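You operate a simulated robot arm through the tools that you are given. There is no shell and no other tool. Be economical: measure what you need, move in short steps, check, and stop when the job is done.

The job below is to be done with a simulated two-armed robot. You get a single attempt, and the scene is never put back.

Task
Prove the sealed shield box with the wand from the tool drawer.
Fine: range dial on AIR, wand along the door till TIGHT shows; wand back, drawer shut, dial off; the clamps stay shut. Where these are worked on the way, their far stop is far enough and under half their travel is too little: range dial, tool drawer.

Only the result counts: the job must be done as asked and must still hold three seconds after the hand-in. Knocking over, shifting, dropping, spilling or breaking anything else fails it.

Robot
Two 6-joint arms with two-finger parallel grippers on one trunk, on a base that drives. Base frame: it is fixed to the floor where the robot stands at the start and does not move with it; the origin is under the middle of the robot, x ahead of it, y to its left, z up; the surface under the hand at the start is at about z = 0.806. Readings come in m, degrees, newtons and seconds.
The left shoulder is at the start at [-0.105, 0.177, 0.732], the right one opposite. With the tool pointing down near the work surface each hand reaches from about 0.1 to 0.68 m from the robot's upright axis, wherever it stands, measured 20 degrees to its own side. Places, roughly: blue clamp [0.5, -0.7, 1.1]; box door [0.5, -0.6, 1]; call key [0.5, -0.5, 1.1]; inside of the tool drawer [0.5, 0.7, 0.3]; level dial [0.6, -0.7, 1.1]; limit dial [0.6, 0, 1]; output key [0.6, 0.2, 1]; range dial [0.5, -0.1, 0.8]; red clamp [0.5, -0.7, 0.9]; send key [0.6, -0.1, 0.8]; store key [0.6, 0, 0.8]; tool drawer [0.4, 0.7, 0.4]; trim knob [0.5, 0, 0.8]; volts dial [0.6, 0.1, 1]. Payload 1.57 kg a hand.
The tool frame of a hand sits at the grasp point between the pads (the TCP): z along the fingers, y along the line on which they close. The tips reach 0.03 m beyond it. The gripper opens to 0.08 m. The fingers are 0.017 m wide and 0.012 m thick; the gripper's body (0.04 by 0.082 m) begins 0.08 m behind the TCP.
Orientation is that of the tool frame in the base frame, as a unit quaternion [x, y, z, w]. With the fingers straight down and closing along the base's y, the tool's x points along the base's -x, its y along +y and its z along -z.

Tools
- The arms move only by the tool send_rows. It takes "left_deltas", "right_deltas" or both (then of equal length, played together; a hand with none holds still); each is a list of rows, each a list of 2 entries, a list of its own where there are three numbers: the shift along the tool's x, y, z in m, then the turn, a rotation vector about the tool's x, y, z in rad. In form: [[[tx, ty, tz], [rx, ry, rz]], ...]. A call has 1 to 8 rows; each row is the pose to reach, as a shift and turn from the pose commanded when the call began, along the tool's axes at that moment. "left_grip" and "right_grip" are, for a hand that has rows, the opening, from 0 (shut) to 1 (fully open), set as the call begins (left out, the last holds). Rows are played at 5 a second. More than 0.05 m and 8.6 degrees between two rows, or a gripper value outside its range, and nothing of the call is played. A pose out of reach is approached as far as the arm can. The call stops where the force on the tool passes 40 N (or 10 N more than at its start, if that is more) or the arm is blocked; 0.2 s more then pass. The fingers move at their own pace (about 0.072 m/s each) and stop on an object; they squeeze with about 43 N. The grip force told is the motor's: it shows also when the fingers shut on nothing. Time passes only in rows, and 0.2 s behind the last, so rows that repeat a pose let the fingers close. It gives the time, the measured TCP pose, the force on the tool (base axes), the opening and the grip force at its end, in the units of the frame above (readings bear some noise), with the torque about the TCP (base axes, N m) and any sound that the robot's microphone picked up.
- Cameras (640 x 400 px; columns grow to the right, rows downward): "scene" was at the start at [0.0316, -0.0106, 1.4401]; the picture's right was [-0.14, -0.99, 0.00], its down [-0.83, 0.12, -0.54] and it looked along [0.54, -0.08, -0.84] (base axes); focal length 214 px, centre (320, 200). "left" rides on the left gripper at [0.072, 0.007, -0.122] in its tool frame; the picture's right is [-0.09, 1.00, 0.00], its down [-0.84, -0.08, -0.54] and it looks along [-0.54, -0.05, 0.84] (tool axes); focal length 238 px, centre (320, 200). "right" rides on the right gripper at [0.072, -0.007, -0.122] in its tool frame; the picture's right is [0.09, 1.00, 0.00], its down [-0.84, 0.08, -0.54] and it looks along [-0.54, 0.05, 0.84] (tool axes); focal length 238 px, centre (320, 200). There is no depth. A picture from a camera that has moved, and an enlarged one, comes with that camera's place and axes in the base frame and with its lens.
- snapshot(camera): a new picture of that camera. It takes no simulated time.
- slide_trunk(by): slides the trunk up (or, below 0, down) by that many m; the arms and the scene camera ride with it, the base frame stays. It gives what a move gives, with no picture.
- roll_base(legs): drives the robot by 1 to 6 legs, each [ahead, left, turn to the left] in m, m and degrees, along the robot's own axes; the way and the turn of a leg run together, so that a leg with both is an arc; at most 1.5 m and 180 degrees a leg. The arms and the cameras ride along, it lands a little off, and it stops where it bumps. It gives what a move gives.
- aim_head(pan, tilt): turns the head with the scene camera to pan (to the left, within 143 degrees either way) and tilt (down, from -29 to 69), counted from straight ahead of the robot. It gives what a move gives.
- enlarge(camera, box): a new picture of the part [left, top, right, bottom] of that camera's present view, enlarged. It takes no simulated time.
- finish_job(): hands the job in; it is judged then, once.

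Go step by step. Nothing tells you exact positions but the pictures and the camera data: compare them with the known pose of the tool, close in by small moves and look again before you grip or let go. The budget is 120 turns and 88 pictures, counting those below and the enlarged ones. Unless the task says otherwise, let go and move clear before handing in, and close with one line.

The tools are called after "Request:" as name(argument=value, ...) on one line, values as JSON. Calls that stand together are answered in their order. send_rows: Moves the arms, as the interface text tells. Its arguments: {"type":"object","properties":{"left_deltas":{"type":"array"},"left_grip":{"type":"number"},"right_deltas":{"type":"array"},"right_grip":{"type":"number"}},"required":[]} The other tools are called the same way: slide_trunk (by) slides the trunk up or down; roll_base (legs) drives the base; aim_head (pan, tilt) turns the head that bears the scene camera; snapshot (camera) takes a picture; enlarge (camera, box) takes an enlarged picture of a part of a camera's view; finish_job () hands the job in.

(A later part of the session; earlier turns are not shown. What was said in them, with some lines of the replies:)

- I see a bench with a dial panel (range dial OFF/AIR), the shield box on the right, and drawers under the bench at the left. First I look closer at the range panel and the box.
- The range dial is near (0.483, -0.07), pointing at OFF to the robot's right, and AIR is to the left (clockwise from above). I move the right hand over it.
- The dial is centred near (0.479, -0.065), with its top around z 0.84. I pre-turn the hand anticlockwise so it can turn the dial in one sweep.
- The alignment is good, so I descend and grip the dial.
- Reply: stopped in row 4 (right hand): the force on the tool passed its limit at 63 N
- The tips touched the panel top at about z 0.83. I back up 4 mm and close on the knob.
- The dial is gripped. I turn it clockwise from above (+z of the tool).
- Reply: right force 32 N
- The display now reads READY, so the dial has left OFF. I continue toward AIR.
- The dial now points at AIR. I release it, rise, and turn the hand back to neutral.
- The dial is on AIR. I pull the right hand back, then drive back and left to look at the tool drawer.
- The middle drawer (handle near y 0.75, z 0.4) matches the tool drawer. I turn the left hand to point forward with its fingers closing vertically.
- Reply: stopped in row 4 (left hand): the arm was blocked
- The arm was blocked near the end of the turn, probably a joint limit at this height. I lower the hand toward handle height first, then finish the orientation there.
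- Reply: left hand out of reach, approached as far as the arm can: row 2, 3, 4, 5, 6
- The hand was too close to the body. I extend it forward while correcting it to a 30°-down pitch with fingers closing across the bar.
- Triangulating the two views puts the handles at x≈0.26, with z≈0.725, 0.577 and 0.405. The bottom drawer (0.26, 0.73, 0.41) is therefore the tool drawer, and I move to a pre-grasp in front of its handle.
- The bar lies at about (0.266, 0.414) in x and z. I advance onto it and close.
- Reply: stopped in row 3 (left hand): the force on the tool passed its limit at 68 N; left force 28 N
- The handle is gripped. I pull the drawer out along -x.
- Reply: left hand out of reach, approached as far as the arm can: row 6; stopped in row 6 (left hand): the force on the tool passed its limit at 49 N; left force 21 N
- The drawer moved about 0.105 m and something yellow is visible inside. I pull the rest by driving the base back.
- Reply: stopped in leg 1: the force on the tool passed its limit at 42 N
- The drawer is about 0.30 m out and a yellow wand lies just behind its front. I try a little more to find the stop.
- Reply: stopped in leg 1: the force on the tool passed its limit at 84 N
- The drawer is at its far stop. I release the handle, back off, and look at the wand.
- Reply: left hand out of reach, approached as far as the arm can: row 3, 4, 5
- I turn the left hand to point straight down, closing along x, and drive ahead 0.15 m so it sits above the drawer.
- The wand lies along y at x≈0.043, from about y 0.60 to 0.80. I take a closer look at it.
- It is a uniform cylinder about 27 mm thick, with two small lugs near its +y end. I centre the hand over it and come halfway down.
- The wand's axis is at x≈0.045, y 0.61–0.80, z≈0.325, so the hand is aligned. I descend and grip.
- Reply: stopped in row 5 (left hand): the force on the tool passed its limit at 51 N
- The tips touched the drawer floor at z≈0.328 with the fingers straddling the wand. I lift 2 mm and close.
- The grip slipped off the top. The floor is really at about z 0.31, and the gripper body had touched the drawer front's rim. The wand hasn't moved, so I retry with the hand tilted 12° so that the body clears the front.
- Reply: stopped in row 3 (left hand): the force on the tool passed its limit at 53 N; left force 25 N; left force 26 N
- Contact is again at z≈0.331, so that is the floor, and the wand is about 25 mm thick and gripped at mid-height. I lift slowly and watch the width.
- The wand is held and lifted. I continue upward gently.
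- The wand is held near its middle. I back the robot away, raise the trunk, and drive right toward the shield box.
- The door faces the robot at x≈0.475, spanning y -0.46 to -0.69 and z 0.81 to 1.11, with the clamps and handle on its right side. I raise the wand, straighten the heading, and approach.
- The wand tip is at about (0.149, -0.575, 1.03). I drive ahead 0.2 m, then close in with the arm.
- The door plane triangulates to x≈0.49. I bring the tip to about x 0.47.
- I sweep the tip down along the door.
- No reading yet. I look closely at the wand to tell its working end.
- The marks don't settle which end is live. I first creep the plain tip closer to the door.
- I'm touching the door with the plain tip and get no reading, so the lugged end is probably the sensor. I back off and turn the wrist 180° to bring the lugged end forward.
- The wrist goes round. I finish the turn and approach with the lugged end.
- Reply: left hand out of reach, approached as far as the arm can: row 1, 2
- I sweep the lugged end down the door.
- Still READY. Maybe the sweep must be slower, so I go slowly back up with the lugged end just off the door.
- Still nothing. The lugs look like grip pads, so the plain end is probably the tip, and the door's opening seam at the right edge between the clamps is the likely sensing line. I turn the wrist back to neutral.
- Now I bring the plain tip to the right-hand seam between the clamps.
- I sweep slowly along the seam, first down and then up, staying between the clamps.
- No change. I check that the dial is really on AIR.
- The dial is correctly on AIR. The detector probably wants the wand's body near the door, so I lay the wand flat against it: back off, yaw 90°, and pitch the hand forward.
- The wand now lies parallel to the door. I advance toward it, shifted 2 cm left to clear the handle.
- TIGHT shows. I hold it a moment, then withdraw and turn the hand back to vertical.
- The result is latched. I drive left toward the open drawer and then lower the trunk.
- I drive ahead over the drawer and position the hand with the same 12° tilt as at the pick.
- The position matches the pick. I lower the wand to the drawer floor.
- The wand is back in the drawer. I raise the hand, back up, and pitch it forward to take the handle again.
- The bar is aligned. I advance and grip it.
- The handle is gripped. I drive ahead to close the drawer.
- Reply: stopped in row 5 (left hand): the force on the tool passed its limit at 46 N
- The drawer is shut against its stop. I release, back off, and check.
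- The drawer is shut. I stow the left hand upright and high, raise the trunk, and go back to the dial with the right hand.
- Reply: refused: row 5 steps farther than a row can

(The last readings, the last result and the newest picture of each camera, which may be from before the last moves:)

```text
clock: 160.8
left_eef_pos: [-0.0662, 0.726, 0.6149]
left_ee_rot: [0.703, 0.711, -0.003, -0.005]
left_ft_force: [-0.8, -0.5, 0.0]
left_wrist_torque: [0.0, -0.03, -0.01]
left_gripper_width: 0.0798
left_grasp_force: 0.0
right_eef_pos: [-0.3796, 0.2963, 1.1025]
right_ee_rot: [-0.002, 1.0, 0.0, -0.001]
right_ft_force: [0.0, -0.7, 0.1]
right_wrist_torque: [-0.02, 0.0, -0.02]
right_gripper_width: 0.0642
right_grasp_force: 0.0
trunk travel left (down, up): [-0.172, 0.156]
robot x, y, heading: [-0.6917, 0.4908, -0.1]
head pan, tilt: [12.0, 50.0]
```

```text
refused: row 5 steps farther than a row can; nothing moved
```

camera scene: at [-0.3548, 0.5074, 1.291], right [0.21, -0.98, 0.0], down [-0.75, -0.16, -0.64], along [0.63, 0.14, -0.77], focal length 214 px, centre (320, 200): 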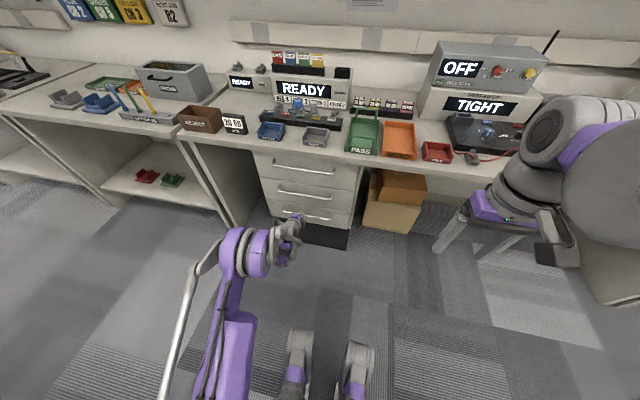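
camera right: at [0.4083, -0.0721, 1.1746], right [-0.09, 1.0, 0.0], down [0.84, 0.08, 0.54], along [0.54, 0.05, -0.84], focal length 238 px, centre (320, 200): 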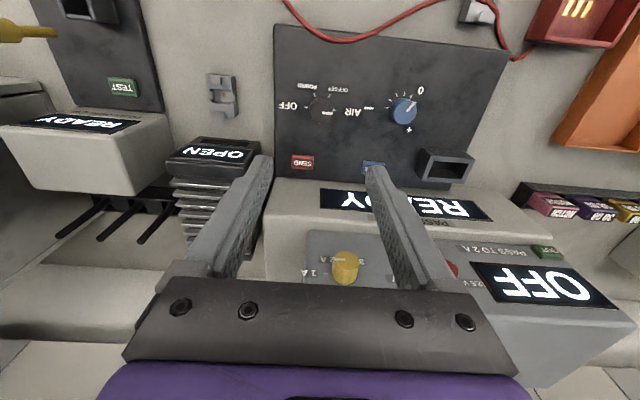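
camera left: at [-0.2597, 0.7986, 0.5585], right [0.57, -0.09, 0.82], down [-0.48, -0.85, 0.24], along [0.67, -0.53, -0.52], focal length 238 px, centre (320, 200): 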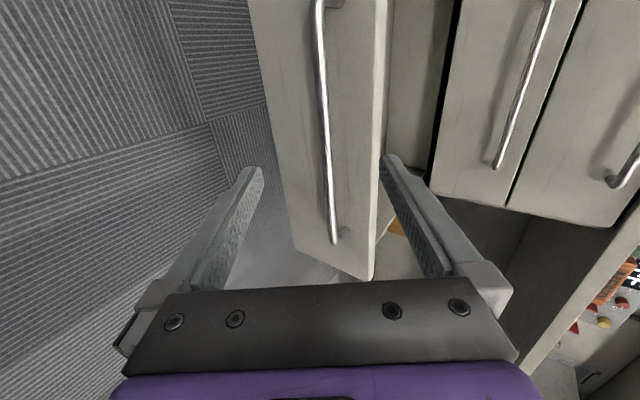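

Request:
send_rows(left_deltas=[[[0, -0.02, -0.04], [0, 0, 0]], [[0, -0.04, -0.08], [0, 0, 0]], [[0, -0.06, -0.12], [0, 0, 0]], [[0.01, -0.08, -0.16], [0, 0, 0]], [[0.03, -0.1, -0.195], [0, 0, 0]], [[0.05, -0.125, -0.23], [0, 0, 0]], [[0.07, -0.15, -0.265], [0, 0, 0]], [[0.09, -0.17, -0.3], [0, 0, 0]]])

Request:
send_rows(left_deltas=[[[0.02, -0.02, -0.03], [0, 0, -0.14]], [[0.04, -0.04, -0.06], [0, 0, -0.28]], [[0.06, -0.05, -0.09], [0, 0, -0.42]], [[0.08, -0.05, -0.12], [0, 0, -0.56]], [[0.1, -0.05, -0.15], [0, 0, -0.7]], [[0.1, -0.05, -0.15], [0, 0, -0.84]], [[0.1, -0.05, -0.15], [0, 0, -0.98]], [[0.1, -0.05, -0.15], [0, 0, -1.12]]])

Request:
roll_base(legs=[[0.2, -0.49, 0]])

```text
clock: 162.6
left_eef_pos: [-0.2357, 0.8121, 0.9188]
left_ee_rot: [0.703, 0.711, -0.003, -0.004]
left_ft_force: [-0.5, 0.0, 0.2]
left_wrist_torque: [0.01, 0.0, 0.01]
left_gripper_width: 0.0801
left_grasp_force: 0.1
right_eef_pos: [-0.3804, 0.2964, 1.1027]
right_ee_rot: [-0.002, 1.0, 0.0, -0.001]
right_ft_force: [-0.3, 0.4, 0.1]
right_wrist_torque: [0.03, -0.02, -0.03]
right_gripper_width: 0.0639
right_grasp_force: 0.0
trunk travel left (down, up): [-0.172, 0.156]
robot x, y, heading: [-0.6897, 0.4897, -0.0]
head pan, tilt: [12.0, 50.0]
```

```text
clock: 164.4
left_eef_pos: [-0.2843, 0.9135, 1.068]
left_ee_rot: [0.217, 0.976, 0.0, -0.006]
left_ft_force: [-0.8, 0.5, 0.7]
left_wrist_torque: [0.01, 0.04, 0.0]
left_gripper_width: 0.0798
left_grasp_force: 0.0
right_eef_pos: [-0.3807, 0.2957, 1.1028]
right_ee_rot: [-0.002, 1.0, 0.001, -0.001]
right_ft_force: [0.1, -0.2, 0.3]
right_wrist_torque: [0.02, -0.01, -0.01]
right_gripper_width: 0.064
right_grasp_force: 0.0
trunk travel left (down, up): [-0.172, 0.156]
robot x, y, heading: [-0.6887, 0.489, 0.4]
head pan, tilt: [12.0, 50.0]
```

```text
clock: 169.3
left_eef_pos: [-0.0851, 0.4198, 1.0681]
left_ee_rot: [0.215, 0.977, 0.001, -0.006]
left_ft_force: [-0.3, 0.0, -0.8]
left_wrist_torque: [-0.02, 0.01, 0.0]
left_gripper_width: 0.08
left_grasp_force: 0.1
right_eef_pos: [-0.1773, -0.1982, 1.1022]
right_ee_rot: [-0.005, 1.0, 0.001, 0.0]
right_ft_force: [0.2, 0.3, 0.8]
right_wrist_torque: [-0.02, 0.0, 0.03]
right_gripper_width: 0.064
right_grasp_force: 0.1
trunk travel left (down, up): [-0.172, 0.156]
robot x, y, heading: [-0.4874, -0.0019, 0.6]
head pan, tilt: [12.0, 50.0]
```

Request:
roll_base(legs=[[0.485, 0, -0.6]])

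Request:
send_rows(right_deltas=[[[-0.02, 0.02, 0], [0, 0, 0.145]], [[-0.04, 0.04, 0], [0, 0, 0.29]], [[-0.07, 0.06, 0], [0, 0, 0.435]], [[-0.1, 0.08, 0], [0, 0, 0.58]], [[-0.13, 0.1, 0.02], [0, 0, 0.725]], [[-0.15, 0.12, 0.04], [0, 0, 0.87]], [[-0.16, 0.13, 0.06], [0, 0, 1.015]], [[-0.165, 0.13, 0.09], [0, 0, 1.16]]])

Request:
send_rows(right_deltas=[[[0, 0, 0.03], [0, 0, 0.14]], [[0, 0, 0.06], [0, 0, 0.28]], [[0, 0, 0.08], [0, 0, 0.41]]])

Request:
snapshot(camera="right")

```text
clock: 172.1
left_eef_pos: [0.3946, 0.4227, 1.068]
left_ee_rot: [0.218, 0.976, -0.001, -0.006]
left_ft_force: [0.2, -0.1, -0.3]
left_wrist_torque: [0.02, 0.01, -0.02]
left_gripper_width: 0.08
left_grasp_force: 0.1
right_eef_pos: [0.299, -0.1947, 1.1021]
right_ee_rot: [-0.003, 1.0, 0.001, -0.001]
right_ft_force: [-0.1, -1.2, -0.8]
right_wrist_torque: [0.01, -0.01, -0.02]
right_gripper_width: 0.064
right_grasp_force: 0.0
trunk travel left (down, up): [-0.172, 0.156]
robot x, y, heading: [-0.0087, -0.0009, 0.2]
head pan, tilt: [12.0, 50.0]
```

```text
clock: 173.9
left_eef_pos: [0.3935, 0.4225, 1.0682]
left_ee_rot: [0.218, 0.976, -0.001, -0.004]
left_ft_force: [-1.2, -0.6, 0.2]
left_wrist_torque: [0.03, -0.02, 0.01]
left_gripper_width: 0.0802
left_grasp_force: 0.1
right_eef_pos: [0.4632, -0.062, 1.0117]
right_ee_rot: [0.547, 0.837, 0.001, -0.001]
right_ft_force: [-0.1, -0.3, -0.4]
right_wrist_torque: [0.0, -0.01, 0.0]
right_gripper_width: 0.0642
right_grasp_force: 0.1
trunk travel left (down, up): [-0.172, 0.156]
robot x, y, heading: [-0.0123, -0.0031, -0.2]
head pan, tilt: [12.0, 50.0]
```

```text
clock: 174.7
left_eef_pos: [0.394, 0.4228, 1.069]
left_ee_rot: [0.217, 0.976, -0.001, -0.005]
left_ft_force: [0.4, -0.1, 0.0]
left_wrist_torque: [-0.01, -0.02, -0.03]
left_gripper_width: 0.08
left_grasp_force: 0.0
right_eef_pos: [0.4623, -0.0633, 0.9317]
right_ee_rot: [0.706, 0.708, -0.001, -0.001]
right_ft_force: [-1.2, -0.5, -0.3]
right_wrist_torque: [0.03, -0.02, 0.01]
right_gripper_width: 0.0638
right_grasp_force: 0.0
trunk travel left (down, up): [-0.172, 0.156]
robot x, y, heading: [-0.0143, 0.0018, 0.1]
head pan, tilt: [12.0, 50.0]
```

```text
22 pictures are left
camera right: at [0.456, 0.0084, 1.0531], right [1.0, 0.1, 0.0], down [0.08, -0.84, 0.54], along [0.05, -0.54, -0.84], focal length 238 px, centre (320, 200)
```

right: 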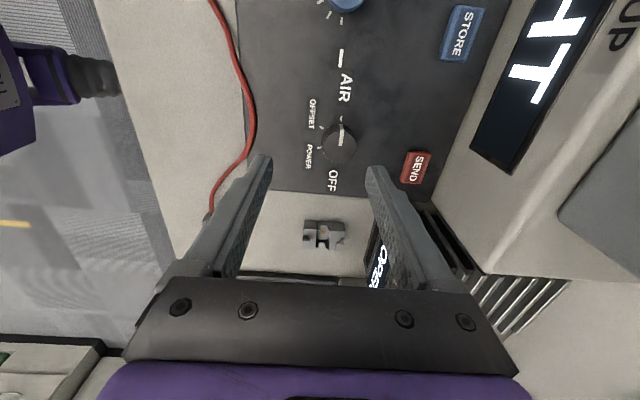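

TIGHT is still shown. I centre the right hand on the dial, at known centre (0.480, -0.064), descend and grip.

Request:
send_rows(right_deltas=[[[-0.001, 0.0175, 0], [0, 0, 0]], [[-0.001, 0.0175, 0.02], [0, 0, 0]], [[-0.001, 0.0175, 0.045], [0, 0, 0]], [[-0.001, 0.0175, 0.06], [0, 0, 0]], [[-0.001, 0.0175, 0.067], [0, 0, 0]]])

Request:
snapshot(camera="right")

```text
clock: 175.9
left_eef_pos: [0.3928, 0.4218, 1.068]
left_ee_rot: [0.218, 0.976, 0.0, -0.005]
left_ft_force: [0.5, -0.1, -0.4]
left_wrist_torque: [-0.03, -0.01, 0.03]
left_gripper_width: 0.0802
left_grasp_force: 0.0
right_eef_pos: [0.4785, -0.0647, 0.8659]
right_ee_rot: [0.704, 0.71, 0.001, -0.001]
right_ft_force: [0.4, -0.1, 0.5]
right_wrist_torque: [0.01, 0.0, -0.02]
right_gripper_width: 0.0637
right_grasp_force: 0.1
trunk travel left (down, up): [-0.172, 0.156]
robot x, y, heading: [-0.0132, 0.001, 0.3]
head pan, tilt: [12.0, 50.0]
```

```text
21 pictures are left
camera right: at [0.473, 0.0061, 0.9868], right [1.0, 0.1, 0.0], down [0.08, -0.84, 0.54], along [0.05, -0.54, -0.84], focal length 238 px, centre (320, 200)
```

right: 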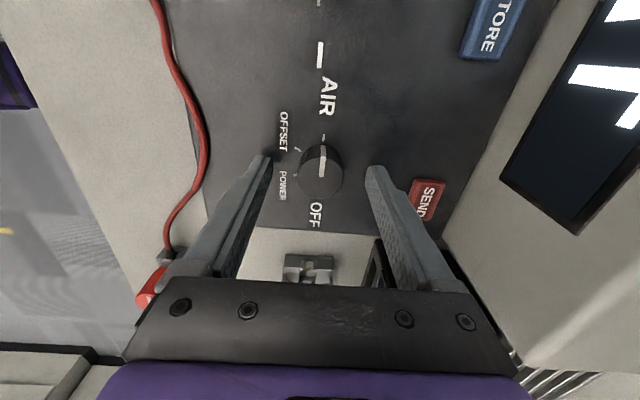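

I close on the knob and turn it anticlockwise, back to OFF.

Request:
send_rows(right_deltas=[[[0, 0, 0.002], [0, 0, 0]], [[0, 0, 0.002], [0, 0, 0]], [[0, 0, 0.002], [0, 0, 0]], [[0, 0, 0.002], [0, 0, 0]]], right_grip=0)

Request:
send_rows(right_deltas=[[[0, 0, 0], [0, 0, -0.14]], [[0, 0, 0], [0, 0, -0.28]], [[0, 0, 0], [0, 0, -0.42]], [[0, 0, 0], [0, 0, -0.56]], [[0, 0, 0], [0, 0, -0.7]], [[0, 0, 0], [0, 0, -0.84]], [[0, 0, 0], [0, 0, -0.98]], [[0, 0, 0], [0, 0, -1.12]]])

Request:
send_rows(right_deltas=[[[0, 0, 0], [0, 0, -0.14]], [[0, 0, 0], [0, 0, -0.28]], [[0, 0, 0], [0, 0, -0.42]], [[0, 0, 0], [0, 0, -0.56]], [[0, 0, 0], [0, 0, -0.7]], [[0, 0, 0], [0, 0, -0.84]], [[0, 0, 0], [0, 0, -0.98]], [[0, 0, 0], [0, 0, -1.12]]])

Request:
send_rows(right_deltas=[[[0, 0, 0], [0, 0, -0.14]], [[0, 0, 0], [0, 0, -0.28]], [[0, 0, 0], [0, 0, -0.42]], [[0, 0, 0], [0, 0, -0.56]], [[0, 0, 0], [0, 0, -0.7]], [[0, 0, 0], [0, 0, -0.84]], [[0, 0, 0], [0, 0, -0.91]]])

Request:
snapshot(camera="right")

```text
clock: 176.9
left_eef_pos: [0.3937, 0.4227, 1.0686]
left_ee_rot: [0.217, 0.976, 0.0, -0.005]
left_ft_force: [0.0, -0.1, 0.2]
left_wrist_torque: [0.01, 0.02, 0.04]
left_gripper_width: 0.0801
left_grasp_force: 0.1
right_eef_pos: [0.4798, -0.0655, 0.8639]
right_ee_rot: [0.704, 0.71, 0.001, -0.002]
right_ft_force: [0.7, 0.0, -0.6]
right_wrist_torque: [-0.02, -0.46, -0.01]
right_gripper_width: 0.0294
right_grasp_force: 39.3
trunk travel left (down, up): [-0.172, 0.156]
robot x, y, heading: [-0.0104, -0.0016, 0.3]
head pan, tilt: [12.0, 50.0]
```

```text
clock: 178.7
left_eef_pos: [0.394, 0.4221, 1.0675]
left_ee_rot: [0.217, 0.976, 0.0, -0.005]
left_ft_force: [0.8, -0.1, -0.4]
left_wrist_torque: [0.0, 0.03, -0.04]
left_gripper_width: 0.0799
left_grasp_force: 0.1
right_eef_pos: [0.4814, -0.0631, 0.8639]
right_ee_rot: [0.219, 0.976, 0.0, -0.001]
right_ft_force: [17.4, 0.8, 25.4]
right_wrist_torque: [-0.34, -0.39, -0.03]
right_gripper_width: 0.03
right_grasp_force: 39.7
trunk travel left (down, up): [-0.172, 0.156]
robot x, y, heading: [-0.0129, 0.0003, 0.2]
head pan, tilt: [12.0, 50.0]
```

```text
clock: 180.5
left_eef_pos: [0.3939, 0.423, 1.0678]
left_ee_rot: [0.217, 0.976, 0.0, -0.004]
left_ft_force: [-0.4, -0.6, 1.1]
left_wrist_torque: [-0.03, -0.03, 0.0]
left_gripper_width: 0.08
left_grasp_force: 0.1
right_eef_pos: [0.4802, -0.064, 0.8629]
right_ee_rot: [-0.333, 0.943, 0.0, -0.001]
right_ft_force: [12.0, 9.4, 15.6]
right_wrist_torque: [0.17, -0.69, -0.03]
right_gripper_width: 0.0296
right_grasp_force: 39.1
trunk travel left (down, up): [-0.172, 0.156]
robot x, y, heading: [-0.0119, -0.0016, 0.1]
head pan, tilt: [12.0, 50.0]
```

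```text
clock: 182.1
left_eef_pos: [0.393, 0.4234, 1.0676]
left_ee_rot: [0.217, 0.976, -0.001, -0.004]
left_ft_force: [0.5, 0.7, 1.0]
left_wrist_torque: [0.01, 0.01, -0.02]
left_gripper_width: 0.0803
left_grasp_force: 0.1
right_eef_pos: [0.4812, -0.0647, 0.8628]
right_ee_rot: [0.713, -0.701, 0.0, 0.002]
right_ft_force: [4.6, 12.6, 3.5]
right_wrist_torque: [0.12, -0.58, -0.23]
right_gripper_width: 0.0296
right_grasp_force: 39.3
trunk travel left (down, up): [-0.172, 0.156]
robot x, y, heading: [-0.011, -0.0025, 0.0]
head pan, tilt: [12.0, 50.0]
```

```text
20 pictures are left
camera right: at [0.4883, -0.1358, 0.9841], right [-0.99, -0.11, 0.0], down [-0.09, 0.84, 0.54], along [-0.06, 0.54, -0.84], focal length 238 px, centre (320, 200)
```

right: 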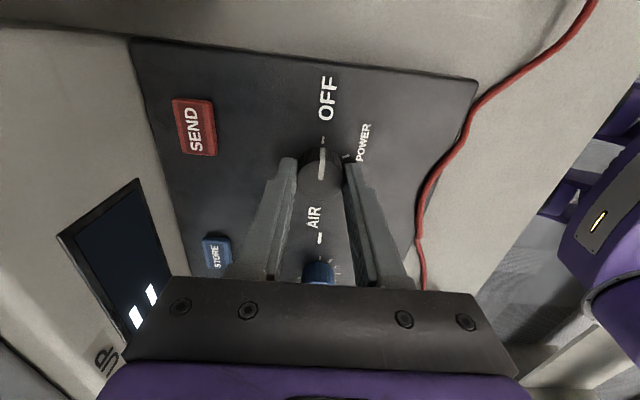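

The pointer is back at OFF. I release, rise clear, and check.

Request:
send_rows(right_deltas=[[[0, 0, 0], [0, 0, 0]], [[0, 0, 0], [0, 0, 0]], [[0, 0, 0], [0, 0, 0]], [[0, 0, -0.03], [0, 0, 0]], [[0, 0, -0.07], [0, 0, 0]], [[0, 0, -0.11], [0, 0, 0]], [[0, 0, -0.15], [0, 0, 0]], [[0, 0, -0.19], [0, 0, 0]]], right_grip=0.8)

Request:
roll_base(legs=[[-0.35, 0, 0]])

Request:
aim_head(pan=0, tilt=35)

Request:
snapshot(camera="scene")

Request:
enlarge(camera="scene", box=[260, 120, 500, 270])

```text
clock: 183.9
left_eef_pos: [0.3943, 0.4219, 1.0681]
left_ee_rot: [0.218, 0.976, 0.0, -0.005]
left_ft_force: [0.4, -0.3, 0.6]
left_wrist_torque: [0.02, 0.01, 0.04]
left_gripper_width: 0.0798
left_grasp_force: 0.0
right_eef_pos: [0.4781, -0.0638, 1.0525]
right_ee_rot: [0.712, -0.702, -0.001, 0.0]
right_ft_force: [-0.4, 0.2, 0.3]
right_wrist_torque: [-0.01, 0.01, 0.03]
right_gripper_width: 0.0639
right_grasp_force: 0.0
trunk travel left (down, up): [-0.172, 0.156]
robot x, y, heading: [-0.0122, -0.0015, 0.4]
head pan, tilt: [12.0, 50.0]
```

```text
clock: 186.2
left_eef_pos: [0.0327, 0.4215, 1.0686]
left_ee_rot: [0.218, 0.976, 0.0, -0.004]
left_ft_force: [-1.2, -0.9, 0.0]
left_wrist_torque: [0.04, 0.01, 0.0]
left_gripper_width: 0.08
left_grasp_force: 0.0
right_eef_pos: [0.1182, -0.0658, 1.0518]
right_ee_rot: [0.713, -0.701, 0.0, 0.0]
right_ft_force: [0.7, 0.1, -0.1]
right_wrist_torque: [-0.01, 0.02, 0.01]
right_gripper_width: 0.0639
right_grasp_force: 0.0
trunk travel left (down, up): [-0.172, 0.156]
robot x, y, heading: [-0.3723, -0.0028, 0.3]
head pan, tilt: [12.0, 50.0]
```

```text
clock: 187.0
left_eef_pos: [0.0347, 0.42, 1.0682]
left_ee_rot: [0.217, 0.976, 0.0, -0.005]
left_ft_force: [0.1, -0.8, -0.4]
left_wrist_torque: [0.03, -0.01, 0.0]
left_gripper_width: 0.0799
left_grasp_force: 0.0
right_eef_pos: [0.1195, -0.0662, 1.052]
right_ee_rot: [0.713, -0.701, -0.001, -0.001]
right_ft_force: [-0.2, -0.9, 0.4]
right_wrist_torque: [-0.01, 0.02, 0.0]
right_gripper_width: 0.0639
right_grasp_force: 0.0
trunk travel left (down, up): [-0.172, 0.156]
robot x, y, heading: [-0.3704, 0.0029, 0.2]
head pan, tilt: [0.0, 35.0]
```

```text
19 pictures are left
camera scene: at [-0.3212, -0.0037, 1.4709], right [0.01, -1.0, 0.0], down [-0.57, 0.0, -0.82], along [0.82, 0.01, -0.57], focal length 214 px, centre (320, 200)
```

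scene: 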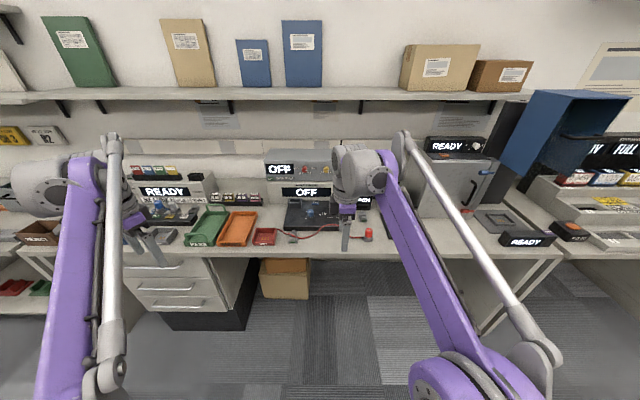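

```text
2.67 times, centred on (380, 195) of scene
camera zoom: at [-0.3212, -0.0037, 1.4709], right [0.01, -1.0, 0.0], down [-0.57, 0.0, -0.82], along [0.82, 0.01, -0.57], focal length 572 px, centre (160, 213)
```

zoom: 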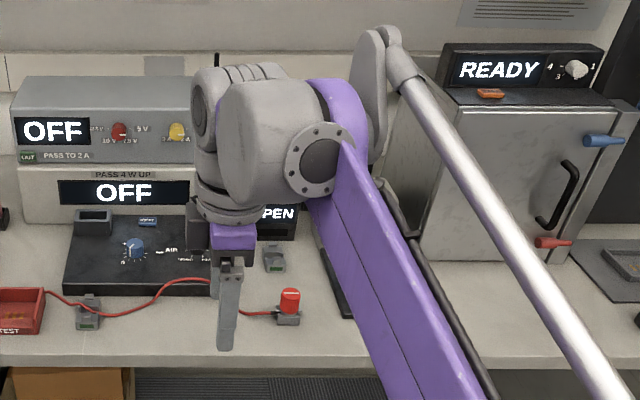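

The display reads OFF, the drawer is shut with the wand inside, both clamps are still shut, and both hands are clear. I hand in the job.

Request:
finish_job()

```text
The job is handed in.
```

I proved the shield box with the wand: TIGHT showed with the range dial on AIR. The wand is back in the tool drawer, the drawer is shut, the dial is off and both clamps stayed shut.
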